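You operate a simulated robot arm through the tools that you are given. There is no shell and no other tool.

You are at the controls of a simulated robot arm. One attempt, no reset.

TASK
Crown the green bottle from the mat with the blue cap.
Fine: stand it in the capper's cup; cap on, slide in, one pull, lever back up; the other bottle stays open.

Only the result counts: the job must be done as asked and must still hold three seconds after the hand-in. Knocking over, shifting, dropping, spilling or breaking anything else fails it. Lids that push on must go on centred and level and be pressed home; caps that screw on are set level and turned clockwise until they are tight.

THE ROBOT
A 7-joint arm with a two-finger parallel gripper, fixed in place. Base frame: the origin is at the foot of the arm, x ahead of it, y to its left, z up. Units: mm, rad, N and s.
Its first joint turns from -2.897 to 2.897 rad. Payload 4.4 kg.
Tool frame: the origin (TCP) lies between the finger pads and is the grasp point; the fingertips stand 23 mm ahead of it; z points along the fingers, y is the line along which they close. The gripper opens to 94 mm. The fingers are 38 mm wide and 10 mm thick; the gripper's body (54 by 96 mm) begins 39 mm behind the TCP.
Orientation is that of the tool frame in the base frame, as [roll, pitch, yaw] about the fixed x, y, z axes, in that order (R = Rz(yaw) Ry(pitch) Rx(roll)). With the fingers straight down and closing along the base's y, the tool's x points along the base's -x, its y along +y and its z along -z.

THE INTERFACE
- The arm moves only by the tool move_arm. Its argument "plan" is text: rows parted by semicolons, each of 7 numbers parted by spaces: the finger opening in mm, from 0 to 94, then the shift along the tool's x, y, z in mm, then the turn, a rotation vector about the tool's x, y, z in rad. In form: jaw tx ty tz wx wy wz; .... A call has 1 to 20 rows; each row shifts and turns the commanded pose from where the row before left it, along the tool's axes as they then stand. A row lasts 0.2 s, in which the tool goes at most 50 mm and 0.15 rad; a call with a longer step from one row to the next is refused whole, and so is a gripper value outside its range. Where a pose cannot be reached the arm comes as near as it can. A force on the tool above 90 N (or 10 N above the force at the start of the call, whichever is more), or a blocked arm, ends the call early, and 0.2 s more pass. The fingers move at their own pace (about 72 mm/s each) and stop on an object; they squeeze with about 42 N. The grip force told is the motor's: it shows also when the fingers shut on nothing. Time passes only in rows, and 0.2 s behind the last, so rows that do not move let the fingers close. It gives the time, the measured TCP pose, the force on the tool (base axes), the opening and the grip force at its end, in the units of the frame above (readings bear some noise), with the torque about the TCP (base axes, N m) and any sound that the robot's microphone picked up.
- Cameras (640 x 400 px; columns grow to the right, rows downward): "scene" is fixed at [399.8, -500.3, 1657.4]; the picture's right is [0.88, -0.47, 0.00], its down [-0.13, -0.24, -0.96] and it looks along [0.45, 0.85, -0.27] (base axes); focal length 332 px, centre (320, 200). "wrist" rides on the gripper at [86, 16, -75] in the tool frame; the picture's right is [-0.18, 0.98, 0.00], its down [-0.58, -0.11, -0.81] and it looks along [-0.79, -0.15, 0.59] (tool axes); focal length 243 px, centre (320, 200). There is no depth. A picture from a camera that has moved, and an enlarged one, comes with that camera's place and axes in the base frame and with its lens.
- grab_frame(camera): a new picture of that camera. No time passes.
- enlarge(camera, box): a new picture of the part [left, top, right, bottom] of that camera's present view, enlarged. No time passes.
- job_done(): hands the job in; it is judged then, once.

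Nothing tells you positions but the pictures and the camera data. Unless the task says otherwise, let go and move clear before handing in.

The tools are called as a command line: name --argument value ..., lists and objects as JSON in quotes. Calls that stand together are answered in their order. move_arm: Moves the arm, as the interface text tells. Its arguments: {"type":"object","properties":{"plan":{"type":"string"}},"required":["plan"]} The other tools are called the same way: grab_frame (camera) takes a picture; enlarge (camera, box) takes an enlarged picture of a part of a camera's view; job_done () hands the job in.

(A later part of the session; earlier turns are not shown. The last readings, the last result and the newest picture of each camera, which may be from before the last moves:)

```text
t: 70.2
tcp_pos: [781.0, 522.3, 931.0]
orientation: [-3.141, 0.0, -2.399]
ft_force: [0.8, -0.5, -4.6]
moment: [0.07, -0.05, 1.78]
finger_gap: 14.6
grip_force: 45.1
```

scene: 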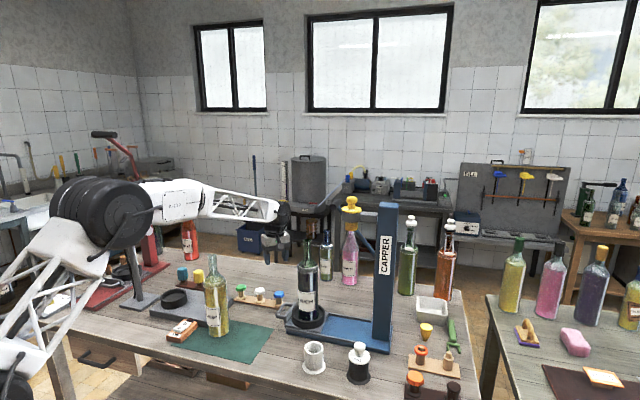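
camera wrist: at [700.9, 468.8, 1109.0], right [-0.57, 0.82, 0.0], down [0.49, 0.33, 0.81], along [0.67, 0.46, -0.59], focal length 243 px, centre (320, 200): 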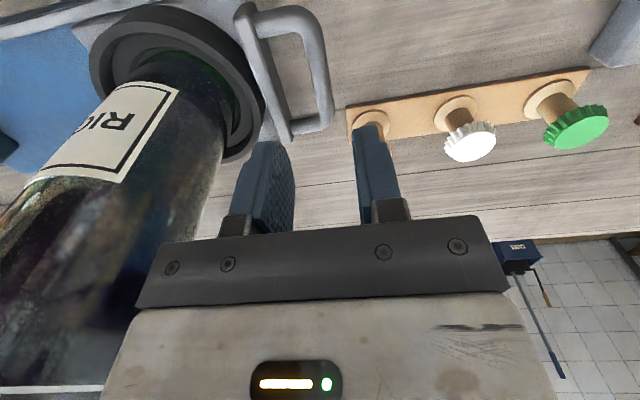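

The twist crosses zero near yaw −2.383, so the rail direction is (0.688, −0.725). I'll set that yaw and start sliding slowly.

move_arm --plan "8 0 0 0 0 0 -0.016;8 0 0 0 0 0 0;8 0 -1 0 0 0 0;8 0 -2 0 0 0 0;8 0 -3 0 0 0 0;8 0 -3 0 0 0 0;8 0 -3 0 0 0 0;8 0 -2 0 0 0 0;8 0 -1 0 0 0 0;8 0 0 0 0 0 0"

enlarge --camera "scene" --box '[260, 230, 360, 330]'

```text
t: 72.4
tcp_pos: [790.7, 512.4, 930.2]
orientation: [3.141, 0.001, -2.383]
ft_force: [15.2, 16.6, -17.9]
moment: [0.33, -0.29, 1.76]
finger_gap: 14.3
grip_force: 44.9
```

```text
4.00 times, centred on (310, 280) of scene
camera zoom: at [399.8, -500.3, 1657.4], right [0.88, -0.47, 0.0], down [-0.13, -0.24, -0.96], along [0.45, 0.85, -0.27], focal length 1330 px, centre (360, -120)
```

zoom: 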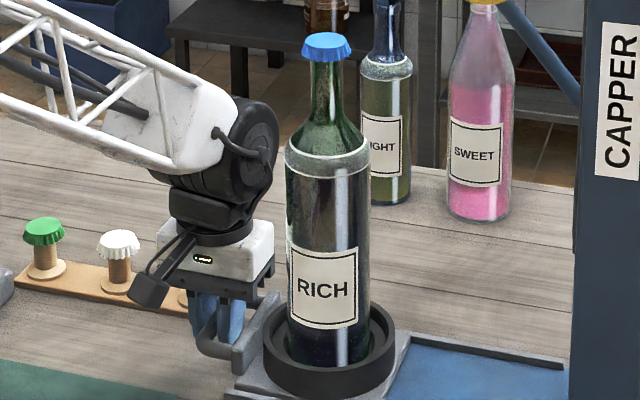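

The slide works with little axial friction, but gripping tightly builds side load from small misalignment. I'll loosen the fingers to about 18 mm so they only cage the bar, then push with the outer finger.

move_arm --plan "18 0 0 0 0 0 0;18 0 0 0 0 0 0;18 0 0 0 0 0 -0.027;18 0 0 0 0 0 0"

enlarge --camera "wrist" --box '[220, 60, 420, 240]'

enlarge --camera "scene" --box '[260, 230, 360, 330]'

```text
t: 73.4
tcp_pos: [790.5, 512.9, 929.8]
orientation: [3.14, 0.001, -2.358]
ft_force: [-0.6, -0.3, -1.4]
moment: [0.0, 0.0, -0.02]
finger_gap: 17.9
grip_force: 0.1
```

```text
2.22 times, centred on (320, 150) of wrist
camera zoom: at [717.3, 461.8, 1005.5], right [-0.56, 0.83, 0.0], down [0.49, 0.33, 0.81], along [0.67, 0.45, -0.59], focal length 539 px, centre (320, 311)
```

zoom: 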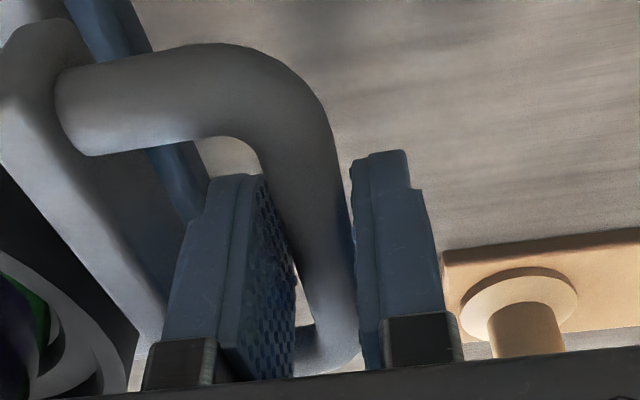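

```text
4.00 times, centred on (310, 280) of scene
camera zoom: at [399.8, -500.3, 1657.4], right [0.88, -0.47, 0.0], down [-0.13, -0.24, -0.96], along [0.45, 0.85, -0.27], focal length 1330 px, centre (360, -120)
```

zoom: 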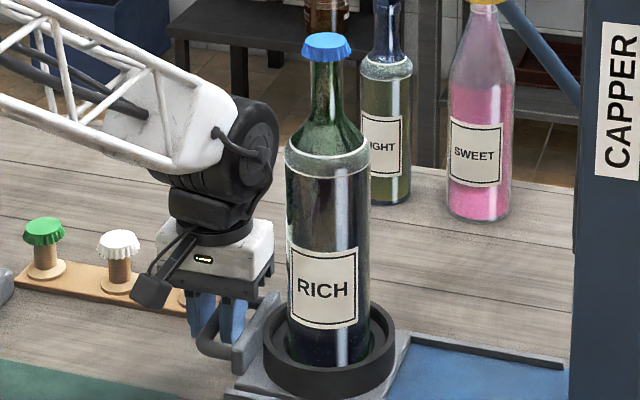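

move_arm --plan "18 0 -1 0 0 0 0;18 0 -1 0 0 0 0;18 0 -2 0 0 0 0;18 0 -3 0 0 0 0;18 0 -4 0 0 0 0;18 0 -4 0 0 0 0;18 0 -4 0 0 0 0;18 0 -4 0 0 0 0;18 0 -4 0 0 0 0;18 0 -4 0 0 0 0;18 0 -4 0 0 0 0;18 0 -4 0 0 0 0;18 0 -3 0 0 0 0;18 0 -2 0 0 0 0;18 0 -1 0 0 0 0;18 0 0 0 0 0 0"

enlarge --camera "wrist" --box '[220, 60, 420, 240]'

enlarge --camera "scene" --box '[260, 210, 400, 350]'

```text
t: 76.8
tcp_pos: [822.1, 480.8, 931.6]
orientation: [-3.141, -0.001, -2.358]
ft_force: [-0.5, 0.8, 0.1]
moment: [-0.01, 0.0, -0.03]
finger_gap: 18.5
grip_force: 0.5
```

```text
2.22 times, centred on (320, 150) of wrist
camera zoom: at [749.1, 429.9, 1005.6], right [-0.56, 0.83, 0.0], down [0.49, 0.33, 0.81], along [0.67, 0.45, -0.59], focal length 539 px, centre (320, 311)
```

zoom: 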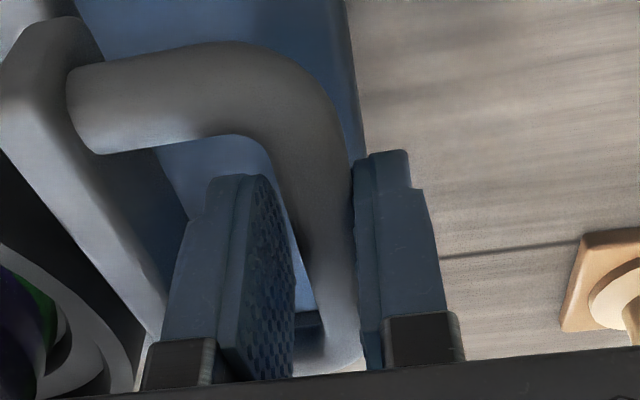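

```text
2.86 times, centred on (330, 280) of scene
camera zoom: at [399.8, -500.3, 1657.4], right [0.88, -0.47, 0.0], down [-0.13, -0.24, -0.96], along [0.45, 0.85, -0.27], focal length 950 px, centre (291, -29)
```

zoom: 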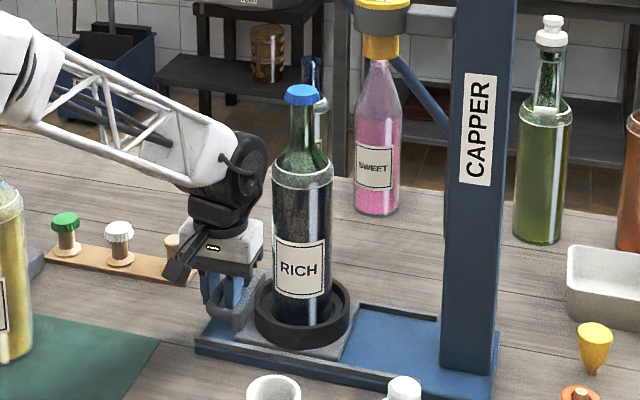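

Sliding smoothly with negligible force, and the cap is still in place. Continuing.

move_arm --plan "18 0 -1 0 0 0 0;18 0 -2 0 0 0 0;18 0 -3 0 0 0 0;18 0 -4 0 0 0 0;18 0 -4 0 0 0 0;18 0 -4 0 0 0 0;18 0 -4 0 0 0 0;18 0 -4 0 0 0 0;18 0 -4 0 0 0 0;18 0 -4 0 0 0 0;18 0 -4 0 0 0 0;18 0 -4 0 0 0 0;18 0 -3 0 0 0 0;18 0 -2 0 0 0 0;18 0 -1 0 0 0 0;18 0 0 0 0 0 0"

enlarge --camera "wrist" --box '[220, 60, 420, 240]'

enlarge --camera "scene" --box '[260, 200, 420, 350]'

```text
t: 80.2
tcp_pos: [855.4, 446.0, 930.8]
orientation: [3.141, 0.001, -2.358]
ft_force: [-1.2, 0.9, 0.0]
moment: [0.02, 0.03, -0.05]
finger_gap: 18.2
grip_force: 0.7
```

```text
2.22 times, centred on (320, 150) of wrist
camera zoom: at [782.6, 395.8, 1005.6], right [-0.56, 0.83, 0.0], down [0.49, 0.33, 0.81], along [0.67, 0.45, -0.59], focal length 539 px, centre (320, 311)
```

zoom: 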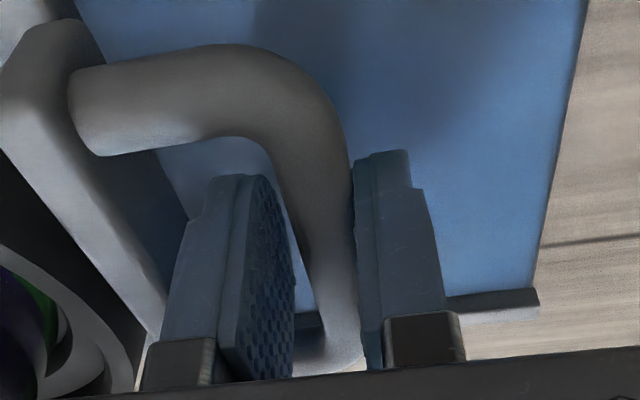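

```text
2.67 times, centred on (340, 275) of scene
camera zoom: at [399.8, -500.3, 1657.4], right [0.88, -0.47, 0.0], down [-0.13, -0.24, -0.96], along [0.45, 0.85, -0.27], focal length 886 px, centre (267, 0)
```

zoom: 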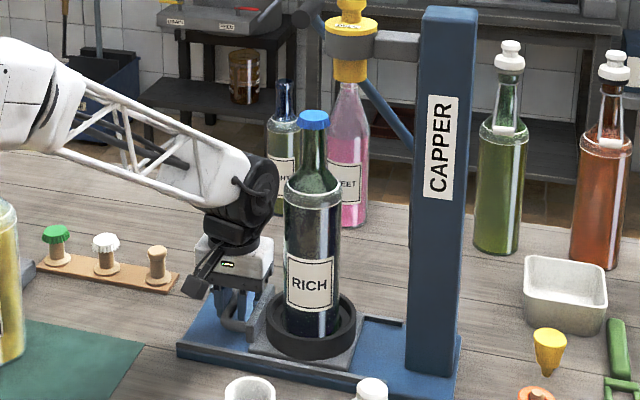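

move_arm --plan "18 0 -1 0 0 0 0;18 0 -2 0 0 0 0;18 0 -3 0 0 0 0;18 0 -4 0 0 0 0;18 0 -4 0 0 0 0;18 0 -4 0 0 0 0;18 0 -4 0 0 0 0;18 0 -3 0 0 0 0;18 0 -2 0 0 0 0;18 0 -1 0 0 0 0;18 0 0 0 0 0 0"

enlarge --camera "scene" --box '[280, 190, 400, 340]'

grab_frame --camera "wrist"

```text
t: 82.6
tcp_pos: [876.7, 426.7, 931.4]
orientation: [-3.141, 0.001, -2.359]
ft_force: [-0.6, 1.3, -0.9]
moment: [0.04, 0.0, -0.01]
finger_gap: 18.4
grip_force: 0.2
```

```text
2.67 times, centred on (340, 265) of scene
camera zoom: at [399.8, -500.3, 1657.4], right [0.88, -0.47, 0.0], down [-0.13, -0.24, -0.96], along [0.45, 0.85, -0.27], focal length 886 px, centre (267, 27)
```

zoom: 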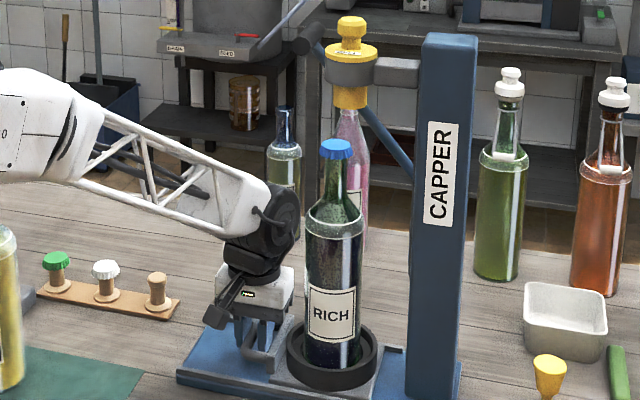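

```text
taken
camera wrist: at [802.7, 376.0, 1005.8], right [-0.56, 0.83, 0.0], down [0.49, 0.33, 0.81], along [0.67, 0.45, -0.59], focal length 243 px, centre (320, 200)
```

wrist: 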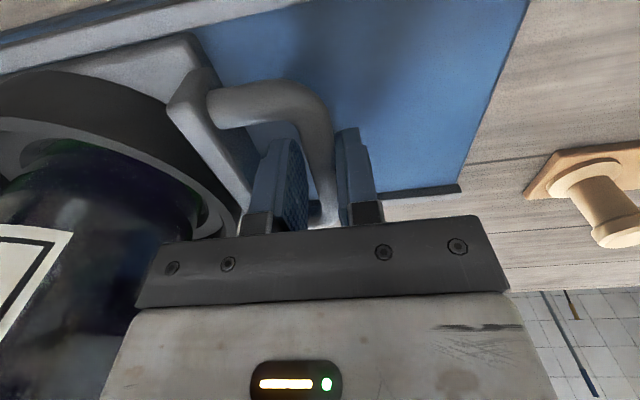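

move_arm --plan "18 0 -1 0 0 0 0;18 0 -2 0 0 0 0;18 0 -2 0 0 0 0;18 0 -2 0 0 0 0;18 0 -2 0 0 0 0;18 0 -2 0 0 0 0;18 0 -2 0 0 0 0;18 0 -1 0 0 0 0;18 0 0 0 0 0 0"

enlarge --camera "scene" --box '[310, 195, 390, 275]'

enlarge --camera "scene" --box '[280, 270, 400, 345]'

```text
t: 84.6
tcp_pos: [884.7, 416.0, 931.1]
orientation: [3.141, -0.001, -2.358]
ft_force: [-1.1, 1.0, -0.6]
moment: [0.01, -0.01, -0.04]
finger_gap: 18.3
grip_force: 0.5
```

```text
5.00 times, centred on (350, 235) of scene
camera zoom: at [399.8, -500.3, 1657.4], right [0.88, -0.47, 0.0], down [-0.13, -0.24, -0.96], along [0.45, 0.85, -0.27], focal length 1662 px, centre (170, 25)
```

zoom: 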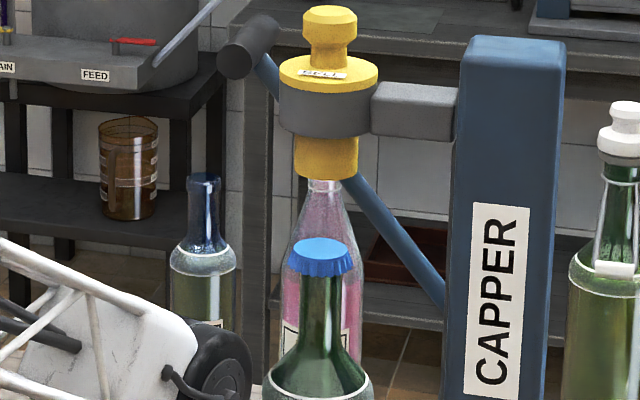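

```text
5.33 times, centred on (340, 308) of scene
camera zoom: at [399.8, -500.3, 1657.4], right [0.88, -0.47, 0.0], down [-0.13, -0.24, -0.96], along [0.45, 0.85, -0.27], focal length 1773 px, centre (213, -373)
```

zoom: 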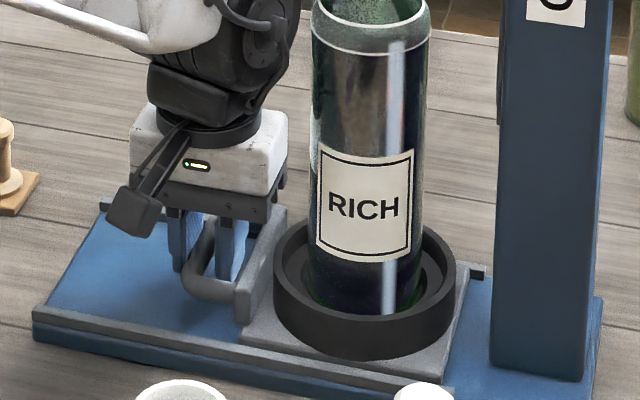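

The cap is about 2 mm short of the bell axis. I'll creep forward to find the stop.

move_arm --plan "18 0 -0.7 0 0 0 0;18 0 -0.7 0 0 0 0;18 0 -0.6 0 0 0 0;18 0 0 0 0 0 0;18 0 0 0 0 0 0"

enlarge --camera "scene" --box '[325, 205, 373, 265]'

```text
t: 85.8
tcp_pos: [887.1, 415.4, 930.1]
orientation: [3.141, -0.001, -2.358]
ft_force: [-1.4, 2.0, -1.3]
moment: [-0.01, -0.01, -0.08]
finger_gap: 19.1
grip_force: 1.5
```

```text
6.67 times, centred on (349, 235) of scene
camera zoom: at [399.8, -500.3, 1657.4], right [0.88, -0.47, 0.0], down [-0.13, -0.24, -0.96], along [0.45, 0.85, -0.27], focal length 2216 px, centre (127, -33)
```

zoom: 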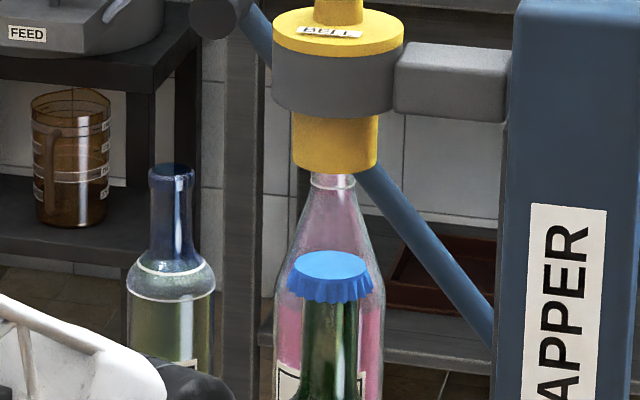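

move_arm --plan "18 0 -0.7 0 0 0 0;18 0 -0.7 0 0 0 0;18 0 0 0 0 0 0;18 0 0 0 0 0 0"

enlarge --camera "scene" --box '[325, 205, 373, 265]'

```text
t: 86.8
tcp_pos: [887.1, 414.2, 930.0]
orientation: [-3.14, 0.0, -2.356]
ft_force: [-3.5, 7.3, -1.5]
moment: [0.04, 0.02, -0.2]
finger_gap: 21.5
grip_force: 4.3
```

```text
6.67 times, centred on (349, 235) of scene
camera zoom: at [399.8, -500.3, 1657.4], right [0.88, -0.47, 0.0], down [-0.13, -0.24, -0.96], along [0.45, 0.85, -0.27], focal length 2216 px, centre (127, -33)
```

zoom: 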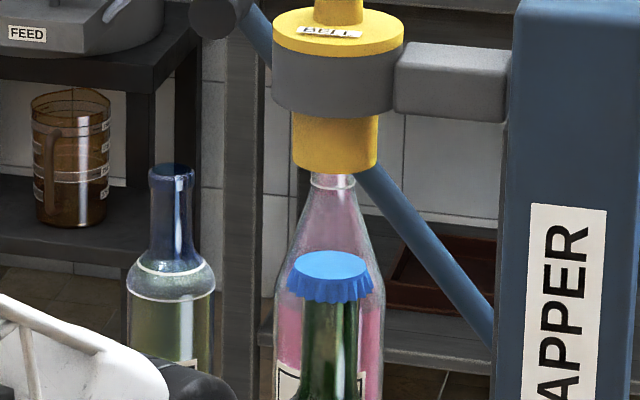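

move_arm --plan "18 0 -1 0 0 0 0;18 0 -1 0 0 0 0;18 0 0 0 0 0 0;18 0 0 0 0 0 0"

enlarge --camera "scene" --box '[325, 205, 373, 265]'

enlarge --camera "scene" --box '[300, 290, 390, 350]'

```text
t: 87.8
tcp_pos: [890.0, 413.9, 930.1]
orientation: [3.141, -0.001, -2.357]
ft_force: [-14.1, 10.0, 5.7]
moment: [-0.09, 0.32, -0.32]
finger_gap: 25.6
grip_force: 8.2
```

```text
6.67 times, centred on (349, 235) of scene
camera zoom: at [399.8, -500.3, 1657.4], right [0.88, -0.47, 0.0], down [-0.13, -0.24, -0.96], along [0.45, 0.85, -0.27], focal length 2216 px, centre (127, -33)
```

zoom: 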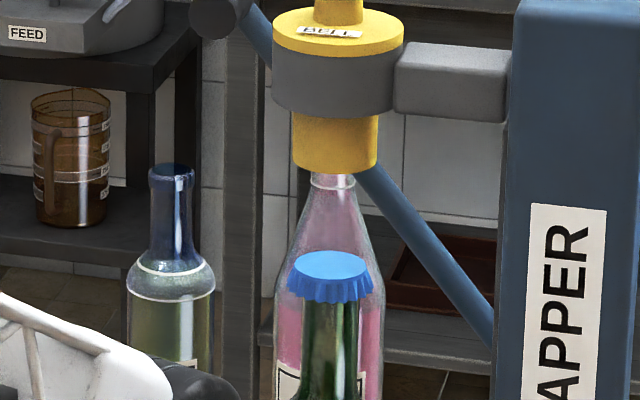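

```text
6.67 times, centred on (345, 320) of scene
camera zoom: at [399.8, -500.3, 1657.4], right [0.88, -0.47, 0.0], down [-0.13, -0.24, -0.96], along [0.45, 0.85, -0.27], focal length 2216 px, centre (153, -600)
```

zoom: 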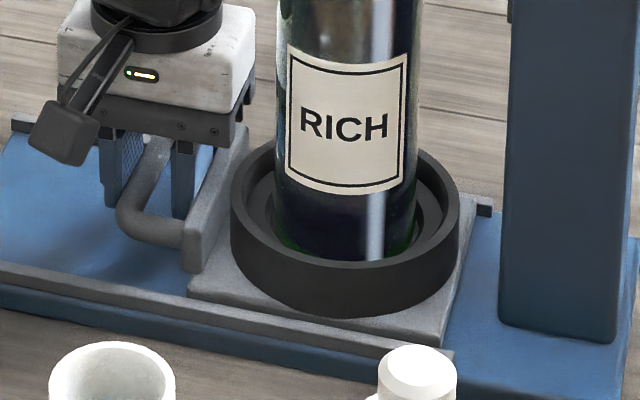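

The carriage is against its stop: pushing with 17 N no longer moves it, and the cap sits under the bell. I'll back off, open, and lift clear of the handle.

move_arm --plan "18 0 2 0 0 0 0;18 0 2 0 0 0 0;20 0 2 0 0 0 0;28 0 0.5 0 0 0 0;34 0 0 0 0 0 0;34 0 0 0 0 0 0"

enlarge --camera "wrist" --box '[220, 60, 420, 240]'

enlarge --camera "scene" --box '[325, 205, 373, 265]'

```text
t: 89.2
tcp_pos: [884.6, 417.3, 930.3]
orientation: [-3.14, 0.0, -2.359]
ft_force: [0.5, 0.1, 0.6]
moment: [-0.02, -0.02, 0.0]
finger_gap: 34.3
grip_force: 0.2
```

```text
2.22 times, centred on (320, 150) of wrist
camera zoom: at [811.7, 367.0, 1005.2], right [-0.56, 0.83, 0.0], down [0.49, 0.33, 0.81], along [0.67, 0.45, -0.59], focal length 539 px, centre (320, 311)
```

zoom: 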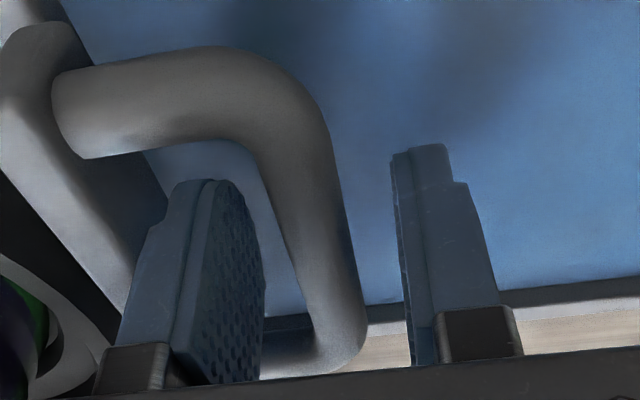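

```text
6.67 times, centred on (349, 235) of scene
camera zoom: at [399.8, -500.3, 1657.4], right [0.88, -0.47, 0.0], down [-0.13, -0.24, -0.96], along [0.45, 0.85, -0.27], focal length 2216 px, centre (127, -33)
```

zoom: 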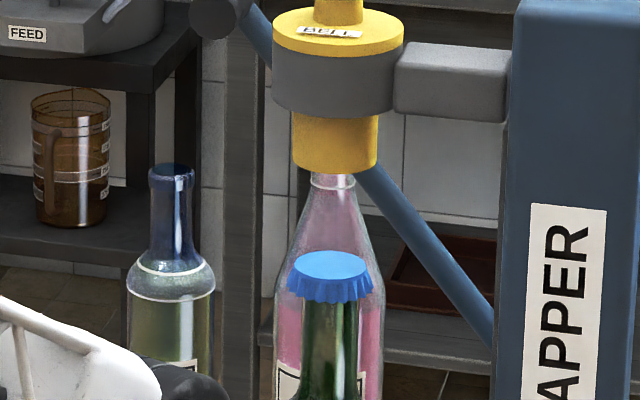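

move_arm --plan "34 0 0 -10 0 0 0;34 0 0 -20 0 0 0;34 0 0 -20 0 0 0;34 0 0 -15 0 0 0;34 15 25 -5 0 0 0;34 20 30 -10 0 0 0;34 20 30 -20 0 0 0;34 20 30 -25 0 0 0;34 20 25 -30 0 0 0;34 5 10 -40 0 0 0;34 0 0 -40 0 0 0;34 0 0 -40 0 0 0;34 0 0 -40 0 0 0;34 0 0 0 0 0 0"

grab_frame --camera "wrist"

grab_frame --camera "scene"

```text
t: 92.2
tcp_pos: [707.3, 453.1, 1245.0]
orientation: [-3.141, -0.001, -2.357]
ft_force: [0.1, -0.6, -0.2]
moment: [0.01, -0.02, -0.02]
finger_gap: 33.9
grip_force: 0.1
```

```text
taken
camera wrist: at [634.7, 402.3, 1320.4], right [-0.56, 0.83, 0.0], down [0.49, 0.33, 0.81], along [0.67, 0.45, -0.59], focal length 243 px, centre (320, 200)
```

wrist: 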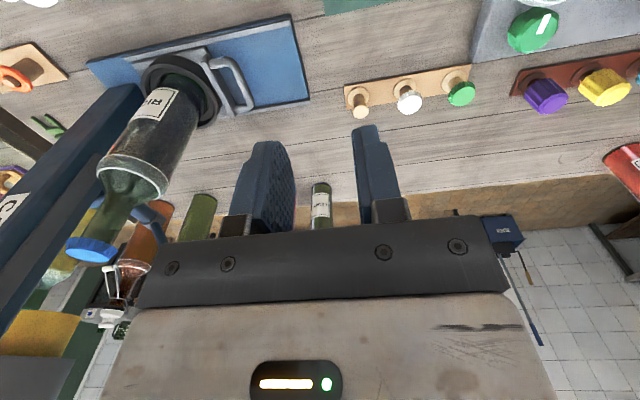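

```text
taken
```

scene: 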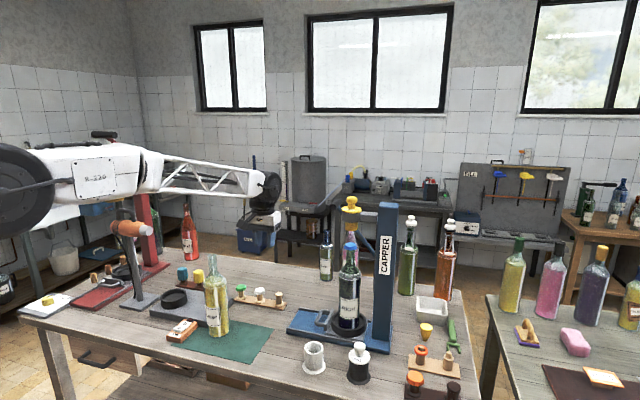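

The bottle is under the bell with its cap on. Next I need exact lever geometry, so I'll view it from the left at lever height.

move_arm --plan "34 -14.1 37.9 -26.2 0 0 0;34 -14.1 37.9 -26.2 0 0 0;34 -14.1 37.9 -26.2 0 0 0;34 -14.1 37.9 -26.2 0 0 0;34 0 0 0 0 0 0.131;34 0 0 0 0 0 0.131;34 0 0 0 0 0 0.131;34 0 0 0 0 0 0.131;34 0 0 0 0 0 0.131;34 0 0 0 0 0 0.131;34 0 0 0 0 0 0.131;34 0 0 0 0 -0.15 0;34 0 0 0 0 -0.15 0;34 0 0 0 0 -0.15 0;34 0 0 0 0 -0.15 0;34 0 0 0 0 0 0"

grab_frame --camera "wrist"

enlarge --camera "wrist" --box '[220, 60, 420, 235]'

```text
t: 95.6
tcp_pos: [641.1, 601.0, 1349.6]
orientation: [3.142, 0.601, 3.009]
ft_force: [-0.7, -0.1, 0.3]
moment: [0.0, -0.03, -0.01]
finger_gap: 33.6
grip_force: 0.1
```

```text
taken
camera wrist: at [530.1, 630.6, 1362.8], right [0.28, 0.95, 0.1], down [0.01, -0.11, 0.99], along [0.96, -0.28, -0.04], focal length 243 px, centre (320, 200)
```

wrist: 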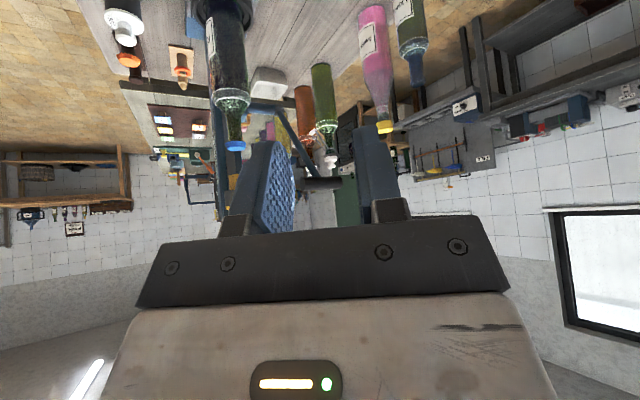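

```text
2.29 times, centred on (320, 148) of wrist
camera zoom: at [530.1, 630.6, 1362.8], right [0.28, 0.95, 0.1], down [0.01, -0.11, 0.99], along [0.96, -0.28, -0.04], focal length 555 px, centre (320, 320)
```

zoom: 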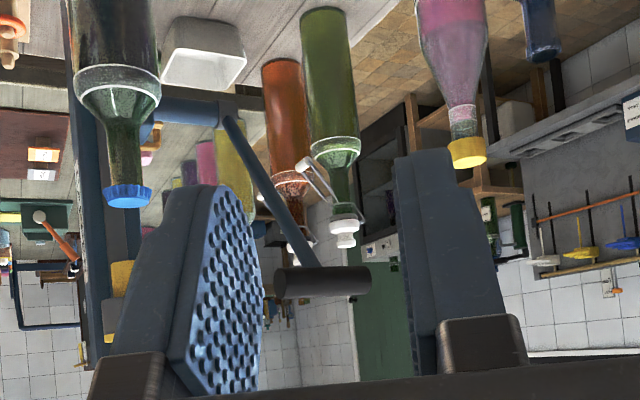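

The lever grip is a horizontal bar from (966, 469) to about (1034, 538) at z≈1311. Its pivot shaft is at z≈1075 on the column, so the lever arm is about 309 mm. I'll turn the tool horizontal, with fingers above and below, so it can cage the near end of the grip.

move_arm --plan "60 0 0 0 0 0.15 0;60 0 0 0 0 0.15 0;60 0 0 0 0 0.15 0;60 0 0 0 0 0.15 0;60 0 0 0 0 0 0.1406;60 0 0 0 0 0 0.1406;60 0 0 0 0 0 0.1406;60 0 0 0 0 0 0.1406;60 0 0 0 0 0 0.1406;60 0 0 0 0 0 0.1406;60 0 0 0 0 0 0.1406;60 0 0 0 0 0 0"

grab_frame --camera "scene"

```text
t: 98.2
tcp_pos: [640.6, 599.9, 1350.8]
orientation: [3.141, 0.0, 2.021]
ft_force: [0.2, 0.6, 0.1]
moment: [0.02, -0.01, -0.03]
finger_gap: 60.2
grip_force: 0.0
```

```text
taken
```

scene: 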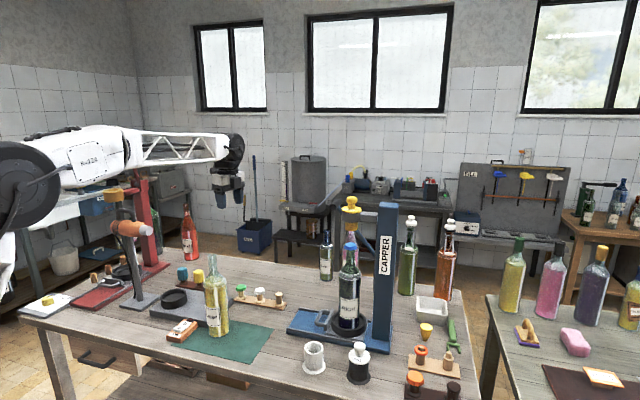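

move_arm --plan "60 0 0 0 -0.14 0 0;60 0 0 0 -0.14 0 0;60 0 0 0 -0.14 0 0;60 0 0 0 -0.14 0 0;60 0 0 0 -0.14 0 0;60 0 0 0 0 0 0"

grab_frame --camera "scene"

```text
t: 99.6
tcp_pos: [640.8, 601.1, 1351.5]
orientation: [2.44, -0.001, 2.023]
ft_force: [0.8, -0.8, -0.2]
moment: [0.0, -0.02, -0.02]
finger_gap: 60.1
grip_force: 0.1
```

```text
taken
```

scene: 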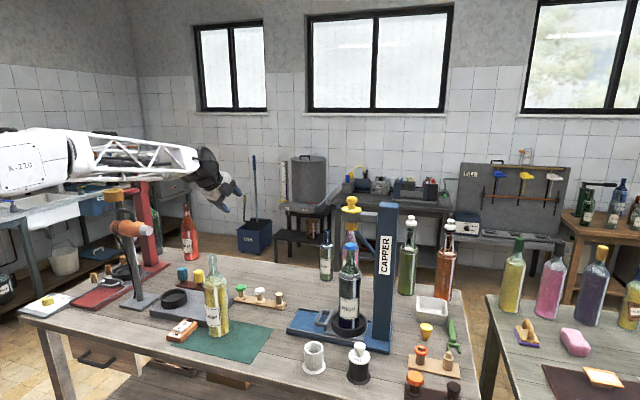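

move_arm --plan "60 0 0 0 -0.145 0 0;60 0 0 0 -0.145 0 0;60 0 0 0 -0.145 0 0;60 0 0 0 -0.145 0 0;60 0 0 0 -0.145 0 0;60 0 0 0 -0.145 0 0;60 0 0 0 0 0 0"

grab_frame --camera "scene"

grab_frame --camera "wrist"

```text
t: 101.2
tcp_pos: [641.5, 600.7, 1350.7]
orientation: [1.666, 0.0, 2.023]
ft_force: [0.1, -0.4, 1.5]
moment: [-0.01, 0.09, 0.0]
finger_gap: 59.9
grip_force: 0.1
out of reach, approached as far as the arm can: row 6
```

```text
taken
```

scene: 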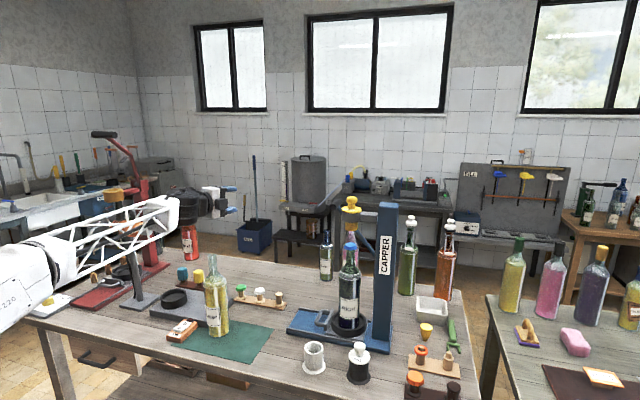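

```text
taken
camera wrist: at [537.3, 645.1, 1374.7], right [0.17, -0.12, 0.98], down [-0.48, -0.88, -0.03], along [0.86, -0.46, -0.2], focal length 243 px, centre (320, 200)
```

wrist: 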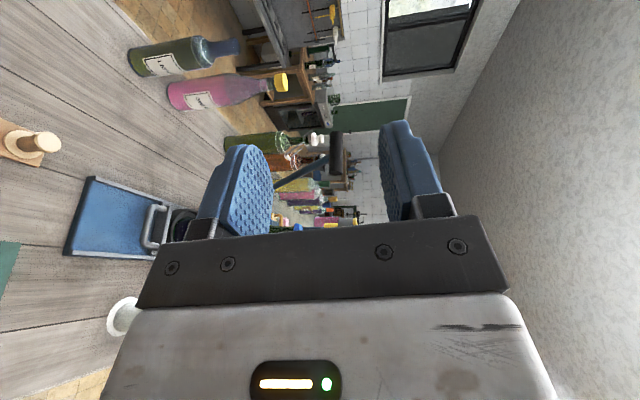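

The arm stops 5° short of horizontal, which is fine; I'll use a slight downward tilt. I'll back the roll off a little so the commanded pose stays reachable.

move_arm --plan "60 0 0 0 0.145 0 0;60 0 0 0 0 0 0"

```text
t: 101.8
tcp_pos: [642.5, 599.9, 1350.3]
orientation: [1.812, -0.001, 2.024]
ft_force: [-0.6, 0.9, 0.2]
moment: [-0.02, 0.03, 0.03]
finger_gap: 60.0
grip_force: 0.0
```

move_arm --plan "60 -28.6 2 19.8 0 0 0;60 -28.6 2 19.8 0 0 0;60 -28.6 2 19.8 0 0 0;60 -28.6 2 19.8 0 0 0;60 -28.6 2 19.8 0 0 0;60 -28.6 2 19.8 0 0 0;60 0 0 0 0 0 0"

grab_frame --camera "wrist"

grab_frame --camera "scene"

```text
t: 103.4
tcp_pos: [823.2, 497.9, 1333.3]
orientation: [1.812, 0.0, 2.022]
ft_force: [0.8, 0.0, -0.3]
moment: [-0.01, -0.02, 0.0]
finger_gap: 60.0
grip_force: 0.0
```

```text
taken
camera wrist: at [722.1, 544.5, 1368.0], right [0.29, -0.06, 0.95], down [-0.47, -0.88, 0.09], along [0.83, -0.48, -0.29], focal length 243 px, centre (320, 200)
```

wrist: 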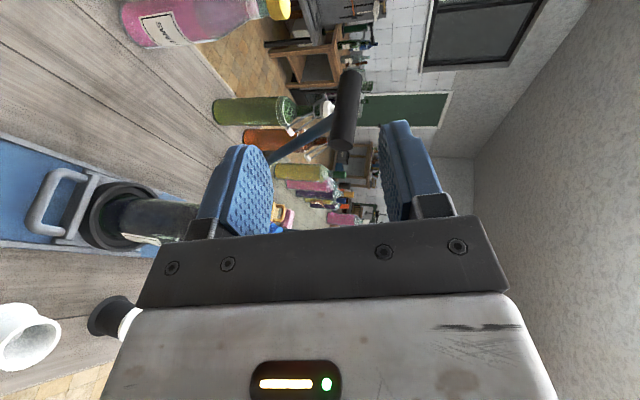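

```text
taken
```

scene: 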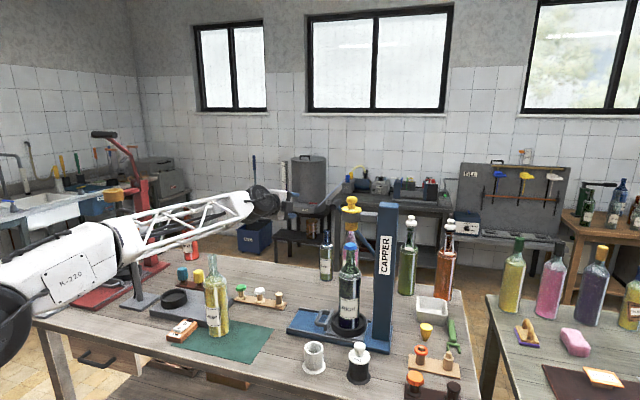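

enlarge --camera "wrist" --box '[250, 50, 410, 190]'

```text
2.86 times, centred on (330, 120) of wrist
camera zoom: at [722.1, 544.5, 1368.0], right [0.29, -0.06, 0.95], down [-0.47, -0.88, 0.09], along [0.83, -0.48, -0.29], focal length 693 px, centre (291, 429)
```

zoom: 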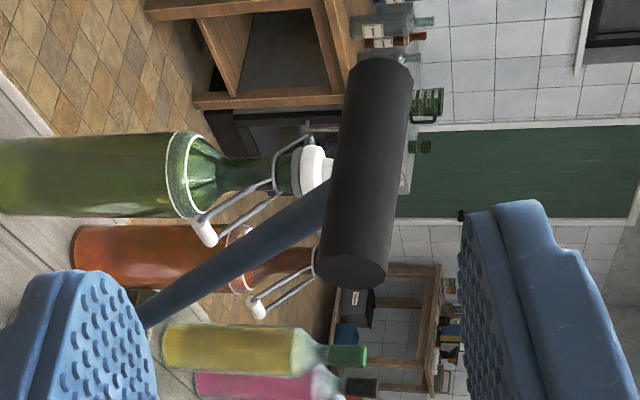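

The near end of the grip is at (971.5, 472, 1311). I'll move to a pre-grasp point 50 mm behind it.

move_arm --plan "60 -21.4 2.6 17.7 0 0 0;60 -21.4 2.6 17.7 0 0 0;60 -21.4 2.6 17.7 0 0 0;60 -21.3 2.5 17.6 0 0 0;60 0 0 0 0 0 0"

grab_frame --camera "wrist"

enlarge --camera "scene" --box '[240, 160, 400, 280]'

```text
t: 104.6
tcp_pos: [925.4, 452.1, 1327.1]
orientation: [1.815, 0.0, 2.023]
ft_force: [0.3, -0.6, -0.3]
moment: [0.02, 0.02, -0.01]
finger_gap: 60.1
grip_force: 0.1
```

```text
taken
camera wrist: at [824.0, 498.7, 1361.3], right [0.29, -0.06, 0.95], down [-0.47, -0.88, 0.09], along [0.83, -0.48, -0.29], focal length 243 px, centre (320, 200)
```

wrist: 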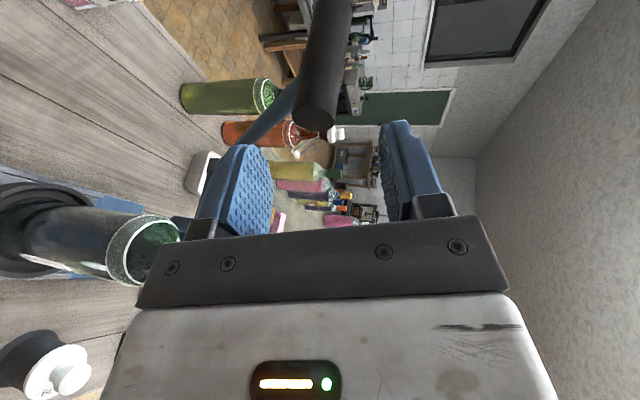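

```text
3.33 times, centred on (320, 220) of scene
camera zoom: at [399.8, -500.3, 1657.4], right [0.88, -0.47, 0.0], down [-0.13, -0.24, -0.96], along [0.45, 0.85, -0.27], focal length 1108 px, centre (320, 133)
```

zoom: 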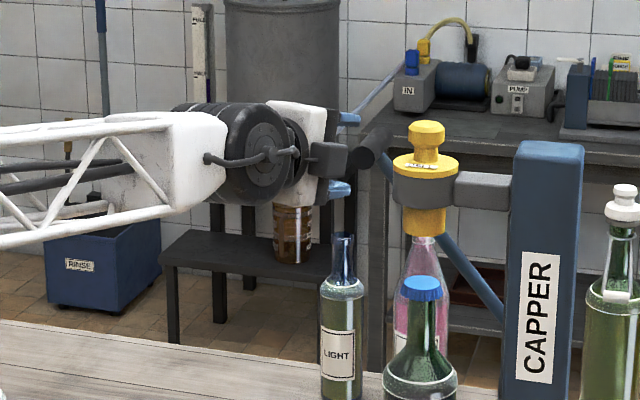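

enlarge --camera "scene" --box '[280, 180, 360, 240]'

enlarge --camera "wrist" --box '[230, 0, 430, 180]'

```text
6.67 times, centred on (320, 210) of scene
camera zoom: at [399.8, -500.3, 1657.4], right [0.88, -0.47, 0.0], down [-0.13, -0.24, -0.96], along [0.45, 0.85, -0.27], focal length 2216 px, centre (320, 133)
```

zoom: 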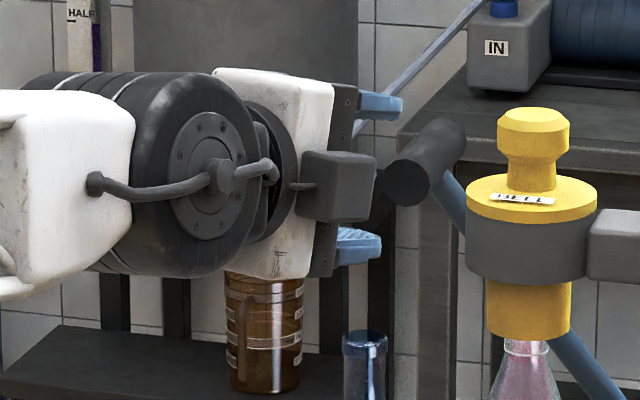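

```text
2.22 times, centred on (330, 90) of wrist
camera zoom: at [824.0, 498.7, 1361.3], right [0.29, -0.06, 0.95], down [-0.47, -0.88, 0.09], along [0.83, -0.48, -0.29], focal length 539 px, centre (298, 444)
```

zoom: 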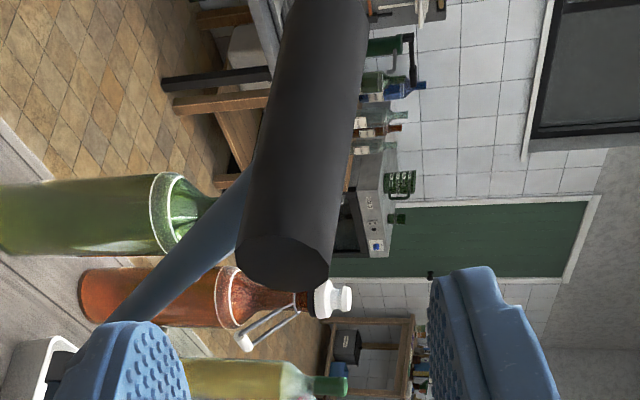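

A box on the gripper's right side would pass close to the bell at this angle. I'll swing the pointing direction about 17° away from the bell before going in.

move_arm --plan "60 0 0 0 0 -0.1408 0.0346;60 0 0 0 0 -0.1408 0.0346;60 17.2 -2 0 0 0 0;60 0 0 0 0 0 0"

grab_frame --camera "wrist"

enlarge --camera "scene" --box '[280, 180, 400, 260]'

```text
t: 105.6
tcp_pos: [920.1, 469.5, 1324.7]
orientation: [1.813, 0.001, 1.733]
ft_force: [0.4, -0.4, 0.8]
moment: [0.0, 0.02, 0.0]
finger_gap: 60.0
grip_force: 0.1
```

```text
taken
camera wrist: at [838.7, 542.8, 1359.2], right [0.26, -0.14, 0.95], down [-0.7, -0.7, 0.09], along [0.66, -0.7, -0.29], focal length 243 px, centre (320, 200)
```

wrist: 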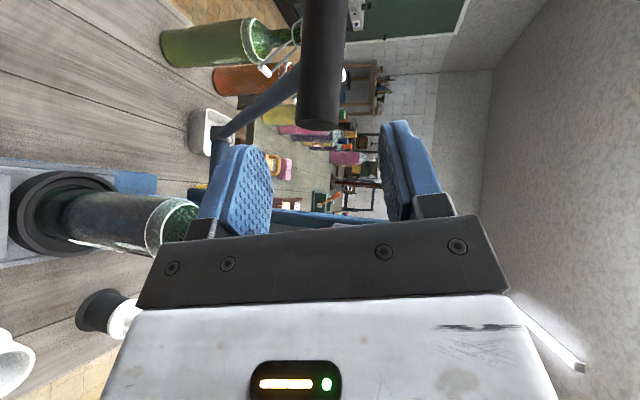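

```text
5.00 times, centred on (340, 220) of scene
camera zoom: at [399.8, -500.3, 1657.4], right [0.88, -0.47, 0.0], down [-0.13, -0.24, -0.96], along [0.45, 0.85, -0.27], focal length 1662 px, centre (220, 100)
```

zoom: 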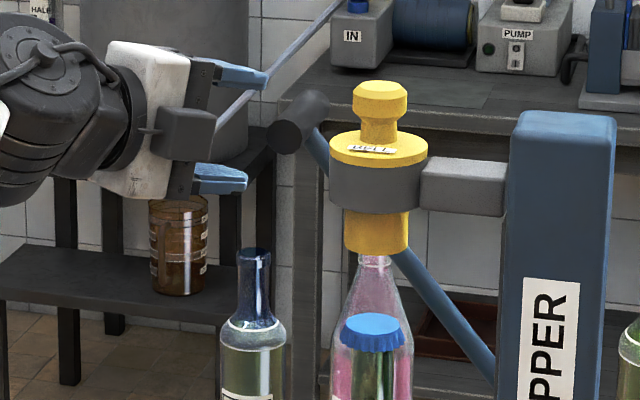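

move_arm --plan "60 0 0 12 0 0 0;60 0 0 12 0 0 0;60 0 0 12 0 0 0;60 0 0 8 0 0 0;60 0 0 0 0 0 0"

grab_frame --camera "wrist"

enlarge --camera "wrist" --box '[220, 60, 440, 235]'

enlarge --camera "scene" --box '[280, 180, 400, 260]'

```text
t: 106.8
tcp_pos: [963.0, 475.4, 1313.8]
orientation: [1.812, -0.001, 1.733]
ft_force: [1.2, -0.6, 0.0]
moment: [-0.01, 0.05, 0.02]
finger_gap: 60.1
grip_force: 0.1
```

```text
taken
camera wrist: at [881.4, 549.5, 1348.5], right [0.26, -0.14, 0.95], down [-0.7, -0.7, 0.09], along [0.66, -0.7, -0.29], focal length 243 px, centre (320, 200)
```

wrist: 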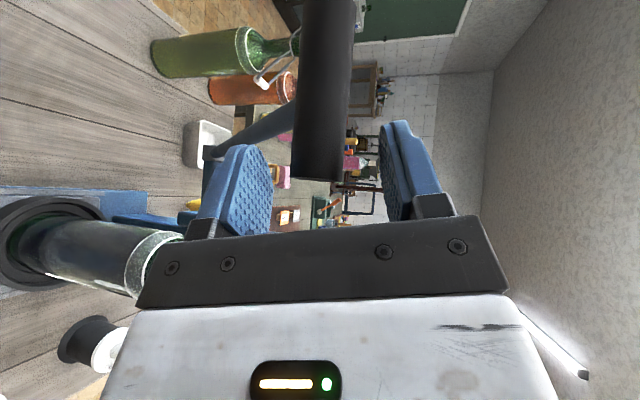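

```text
2.29 times, centred on (330, 148) of wrist
camera zoom: at [881.4, 549.5, 1348.5], right [0.26, -0.14, 0.95], down [-0.7, -0.7, 0.09], along [0.66, -0.7, -0.29], focal length 555 px, centre (297, 320)
```

zoom: 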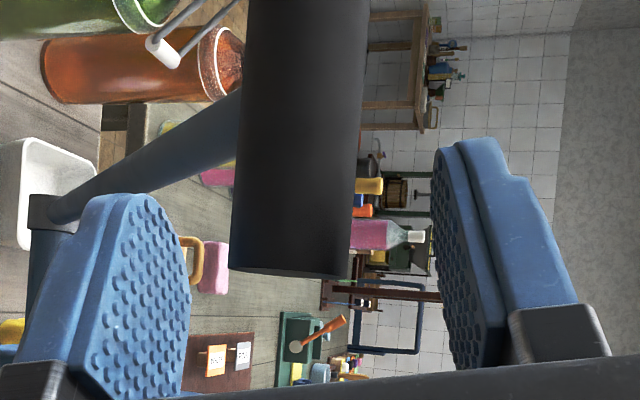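

```text
5.00 times, centred on (340, 220) of scene
camera zoom: at [399.8, -500.3, 1657.4], right [0.88, -0.47, 0.0], down [-0.13, -0.24, -0.96], along [0.45, 0.85, -0.27], focal length 1662 px, centre (220, 100)
```

zoom: 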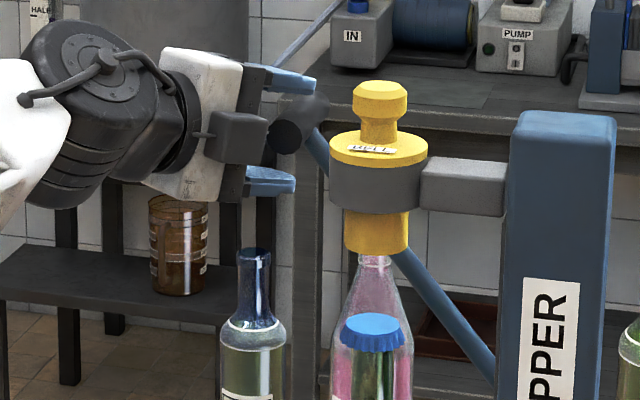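

The grip end is now between the fingers. I'll centre vertically and close to a loose cage of about 31 mm.

move_arm --plan "54 0 -2 1 0 0 0;46 0 0 0 0 0 0;38 0 0 0 0 0 0;34 0 0 0 0 0 0;31 0 0 0 0 0 0;31 0 0 0 0 0 0"

enlarge --camera "wrist" --box '[220, 60, 440, 235]'

enlarge --camera "scene" --box '[280, 180, 400, 260]'

```text
t: 108.2
tcp_pos: [963.4, 476.5, 1313.0]
orientation: [1.813, 0.001, 1.734]
ft_force: [-3.2, 1.2, 3.8]
moment: [0.03, -0.1, 0.07]
finger_gap: 32.2
grip_force: 1.5
```

```text
2.29 times, centred on (330, 148) of wrist
camera zoom: at [881.3, 549.5, 1346.7], right [0.26, -0.14, 0.95], down [-0.7, -0.7, 0.09], along [0.66, -0.69, -0.29], focal length 555 px, centre (297, 320)
```

zoom: 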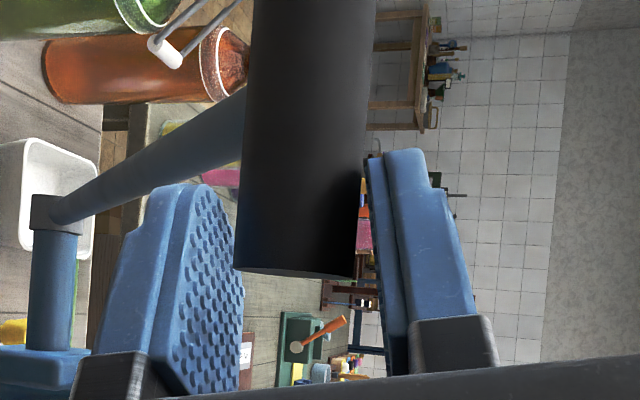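

```text
5.00 times, centred on (340, 220) of scene
camera zoom: at [399.8, -500.3, 1657.4], right [0.88, -0.47, 0.0], down [-0.13, -0.24, -0.96], along [0.45, 0.85, -0.27], focal length 1662 px, centre (220, 100)
```

zoom: 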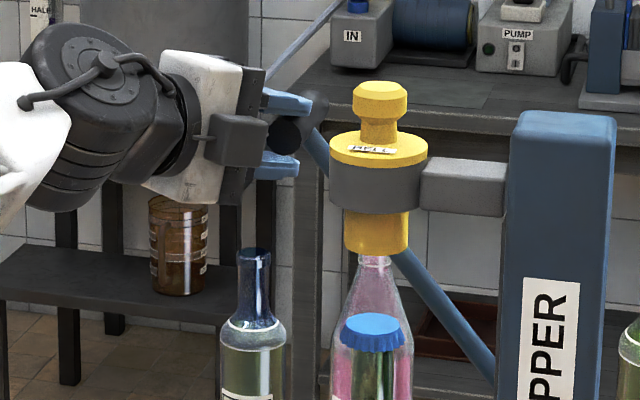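

The grip is caged. I'll start the pull with a small arc segment and watch the force and the bell.

move_arm --plan "34 0 0 0 0 0 0;34 4.63 -5.89 -1.98 0 0 0;34 4.63 -5.89 -1.98 0 0 0;34 4.63 -5.89 -1.98 0 0 0;34 4.63 -5.89 -1.98 0 0 0;34 0 0 0 0 0 0"

enlarge --camera "wrist" --box '[220, 60, 440, 235]'

enlarge --camera "scene" --box '[280, 180, 400, 260]'

```text
t: 109.6
tcp_pos: [947.1, 492.0, 1290.6]
orientation: [1.812, 0.0, 1.733]
ft_force: [-1.0, 1.8, 3.7]
moment: [-0.02, -0.13, 0.05]
finger_gap: 35.5
grip_force: 1.5
```

```text
2.29 times, centred on (330, 148) of wrist
camera zoom: at [864.6, 565.1, 1325.1], right [0.26, -0.14, 0.95], down [-0.7, -0.7, 0.09], along [0.66, -0.7, -0.29], focal length 555 px, centre (297, 320)
```

zoom: 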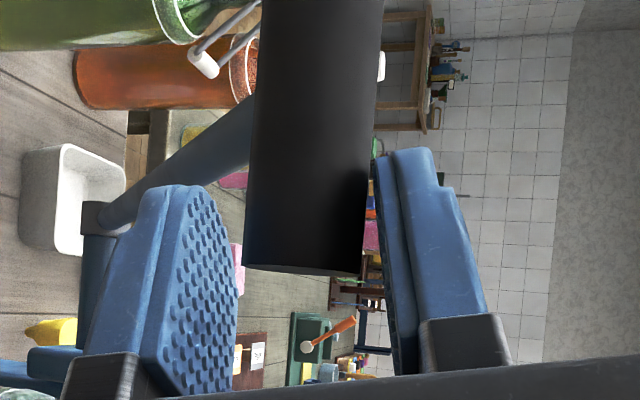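

```text
5.00 times, centred on (340, 220) of scene
camera zoom: at [399.8, -500.3, 1657.4], right [0.88, -0.47, 0.0], down [-0.13, -0.24, -0.96], along [0.45, 0.85, -0.27], focal length 1662 px, centre (220, 100)
```

zoom: 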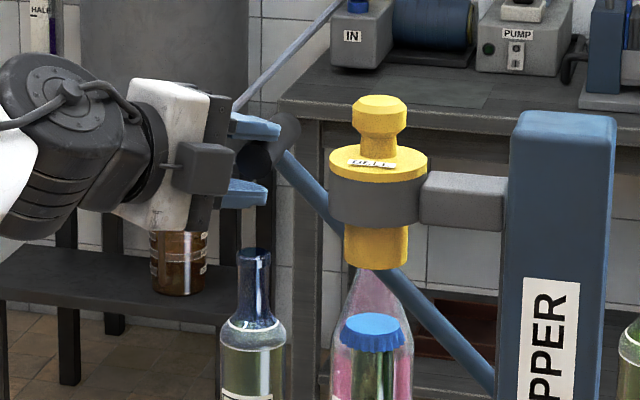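

The lever and bell move together with almost no load. I'll continue along the arc.

move_arm --plan "34 4.85 -7.31 -1.79 0 0 0;34 4.85 -7.31 -1.79 0 0 0;34 4.85 -7.31 -1.79 0 0 0;34 4.08 -7.18 -1.26 0 0 0;34 4.08 -7.18 -1.26 0 0 0;34 4.08 -7.18 -1.26 0 0 0;34 0 0 0 0 0 0"

enlarge --camera "wrist" --box '[220, 60, 440, 235]'

enlarge --camera "scene" --box '[280, 180, 400, 260]'

```text
t: 111.2
tcp_pos: [923.7, 515.0, 1250.1]
orientation: [1.814, 0.002, 1.733]
ft_force: [0.4, 0.1, 0.0]
moment: [-0.03, 0.01, -0.01]
finger_gap: 34.3
grip_force: 1.0
```

```text
2.29 times, centred on (330, 148) of wrist
camera zoom: at [841.4, 587.9, 1284.1], right [0.26, -0.14, 0.95], down [-0.7, -0.7, 0.09], along [0.66, -0.7, -0.29], focal length 555 px, centre (297, 320)
```

zoom: 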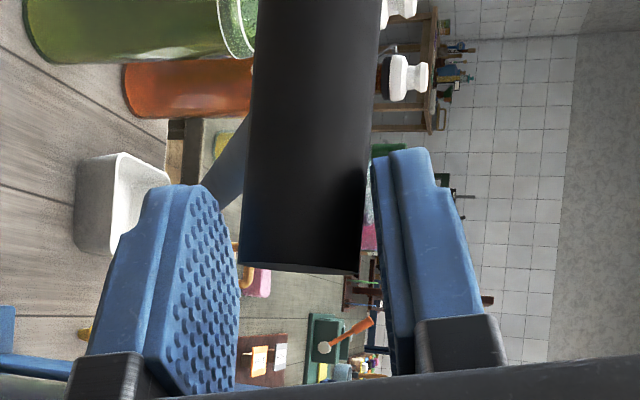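

```text
5.00 times, centred on (340, 220) of scene
camera zoom: at [399.8, -500.3, 1657.4], right [0.88, -0.47, 0.0], down [-0.13, -0.24, -0.96], along [0.45, 0.85, -0.27], focal length 1662 px, centre (220, 100)
```

zoom: 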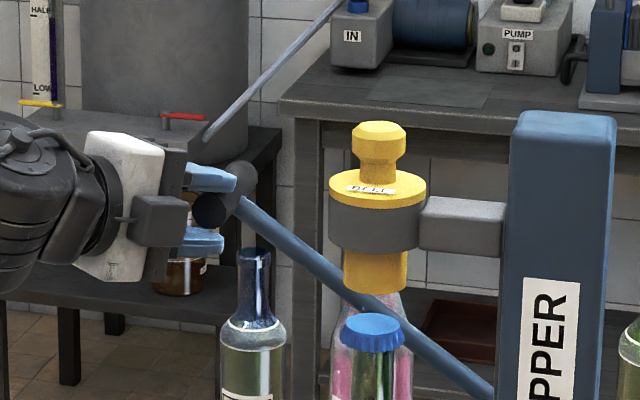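

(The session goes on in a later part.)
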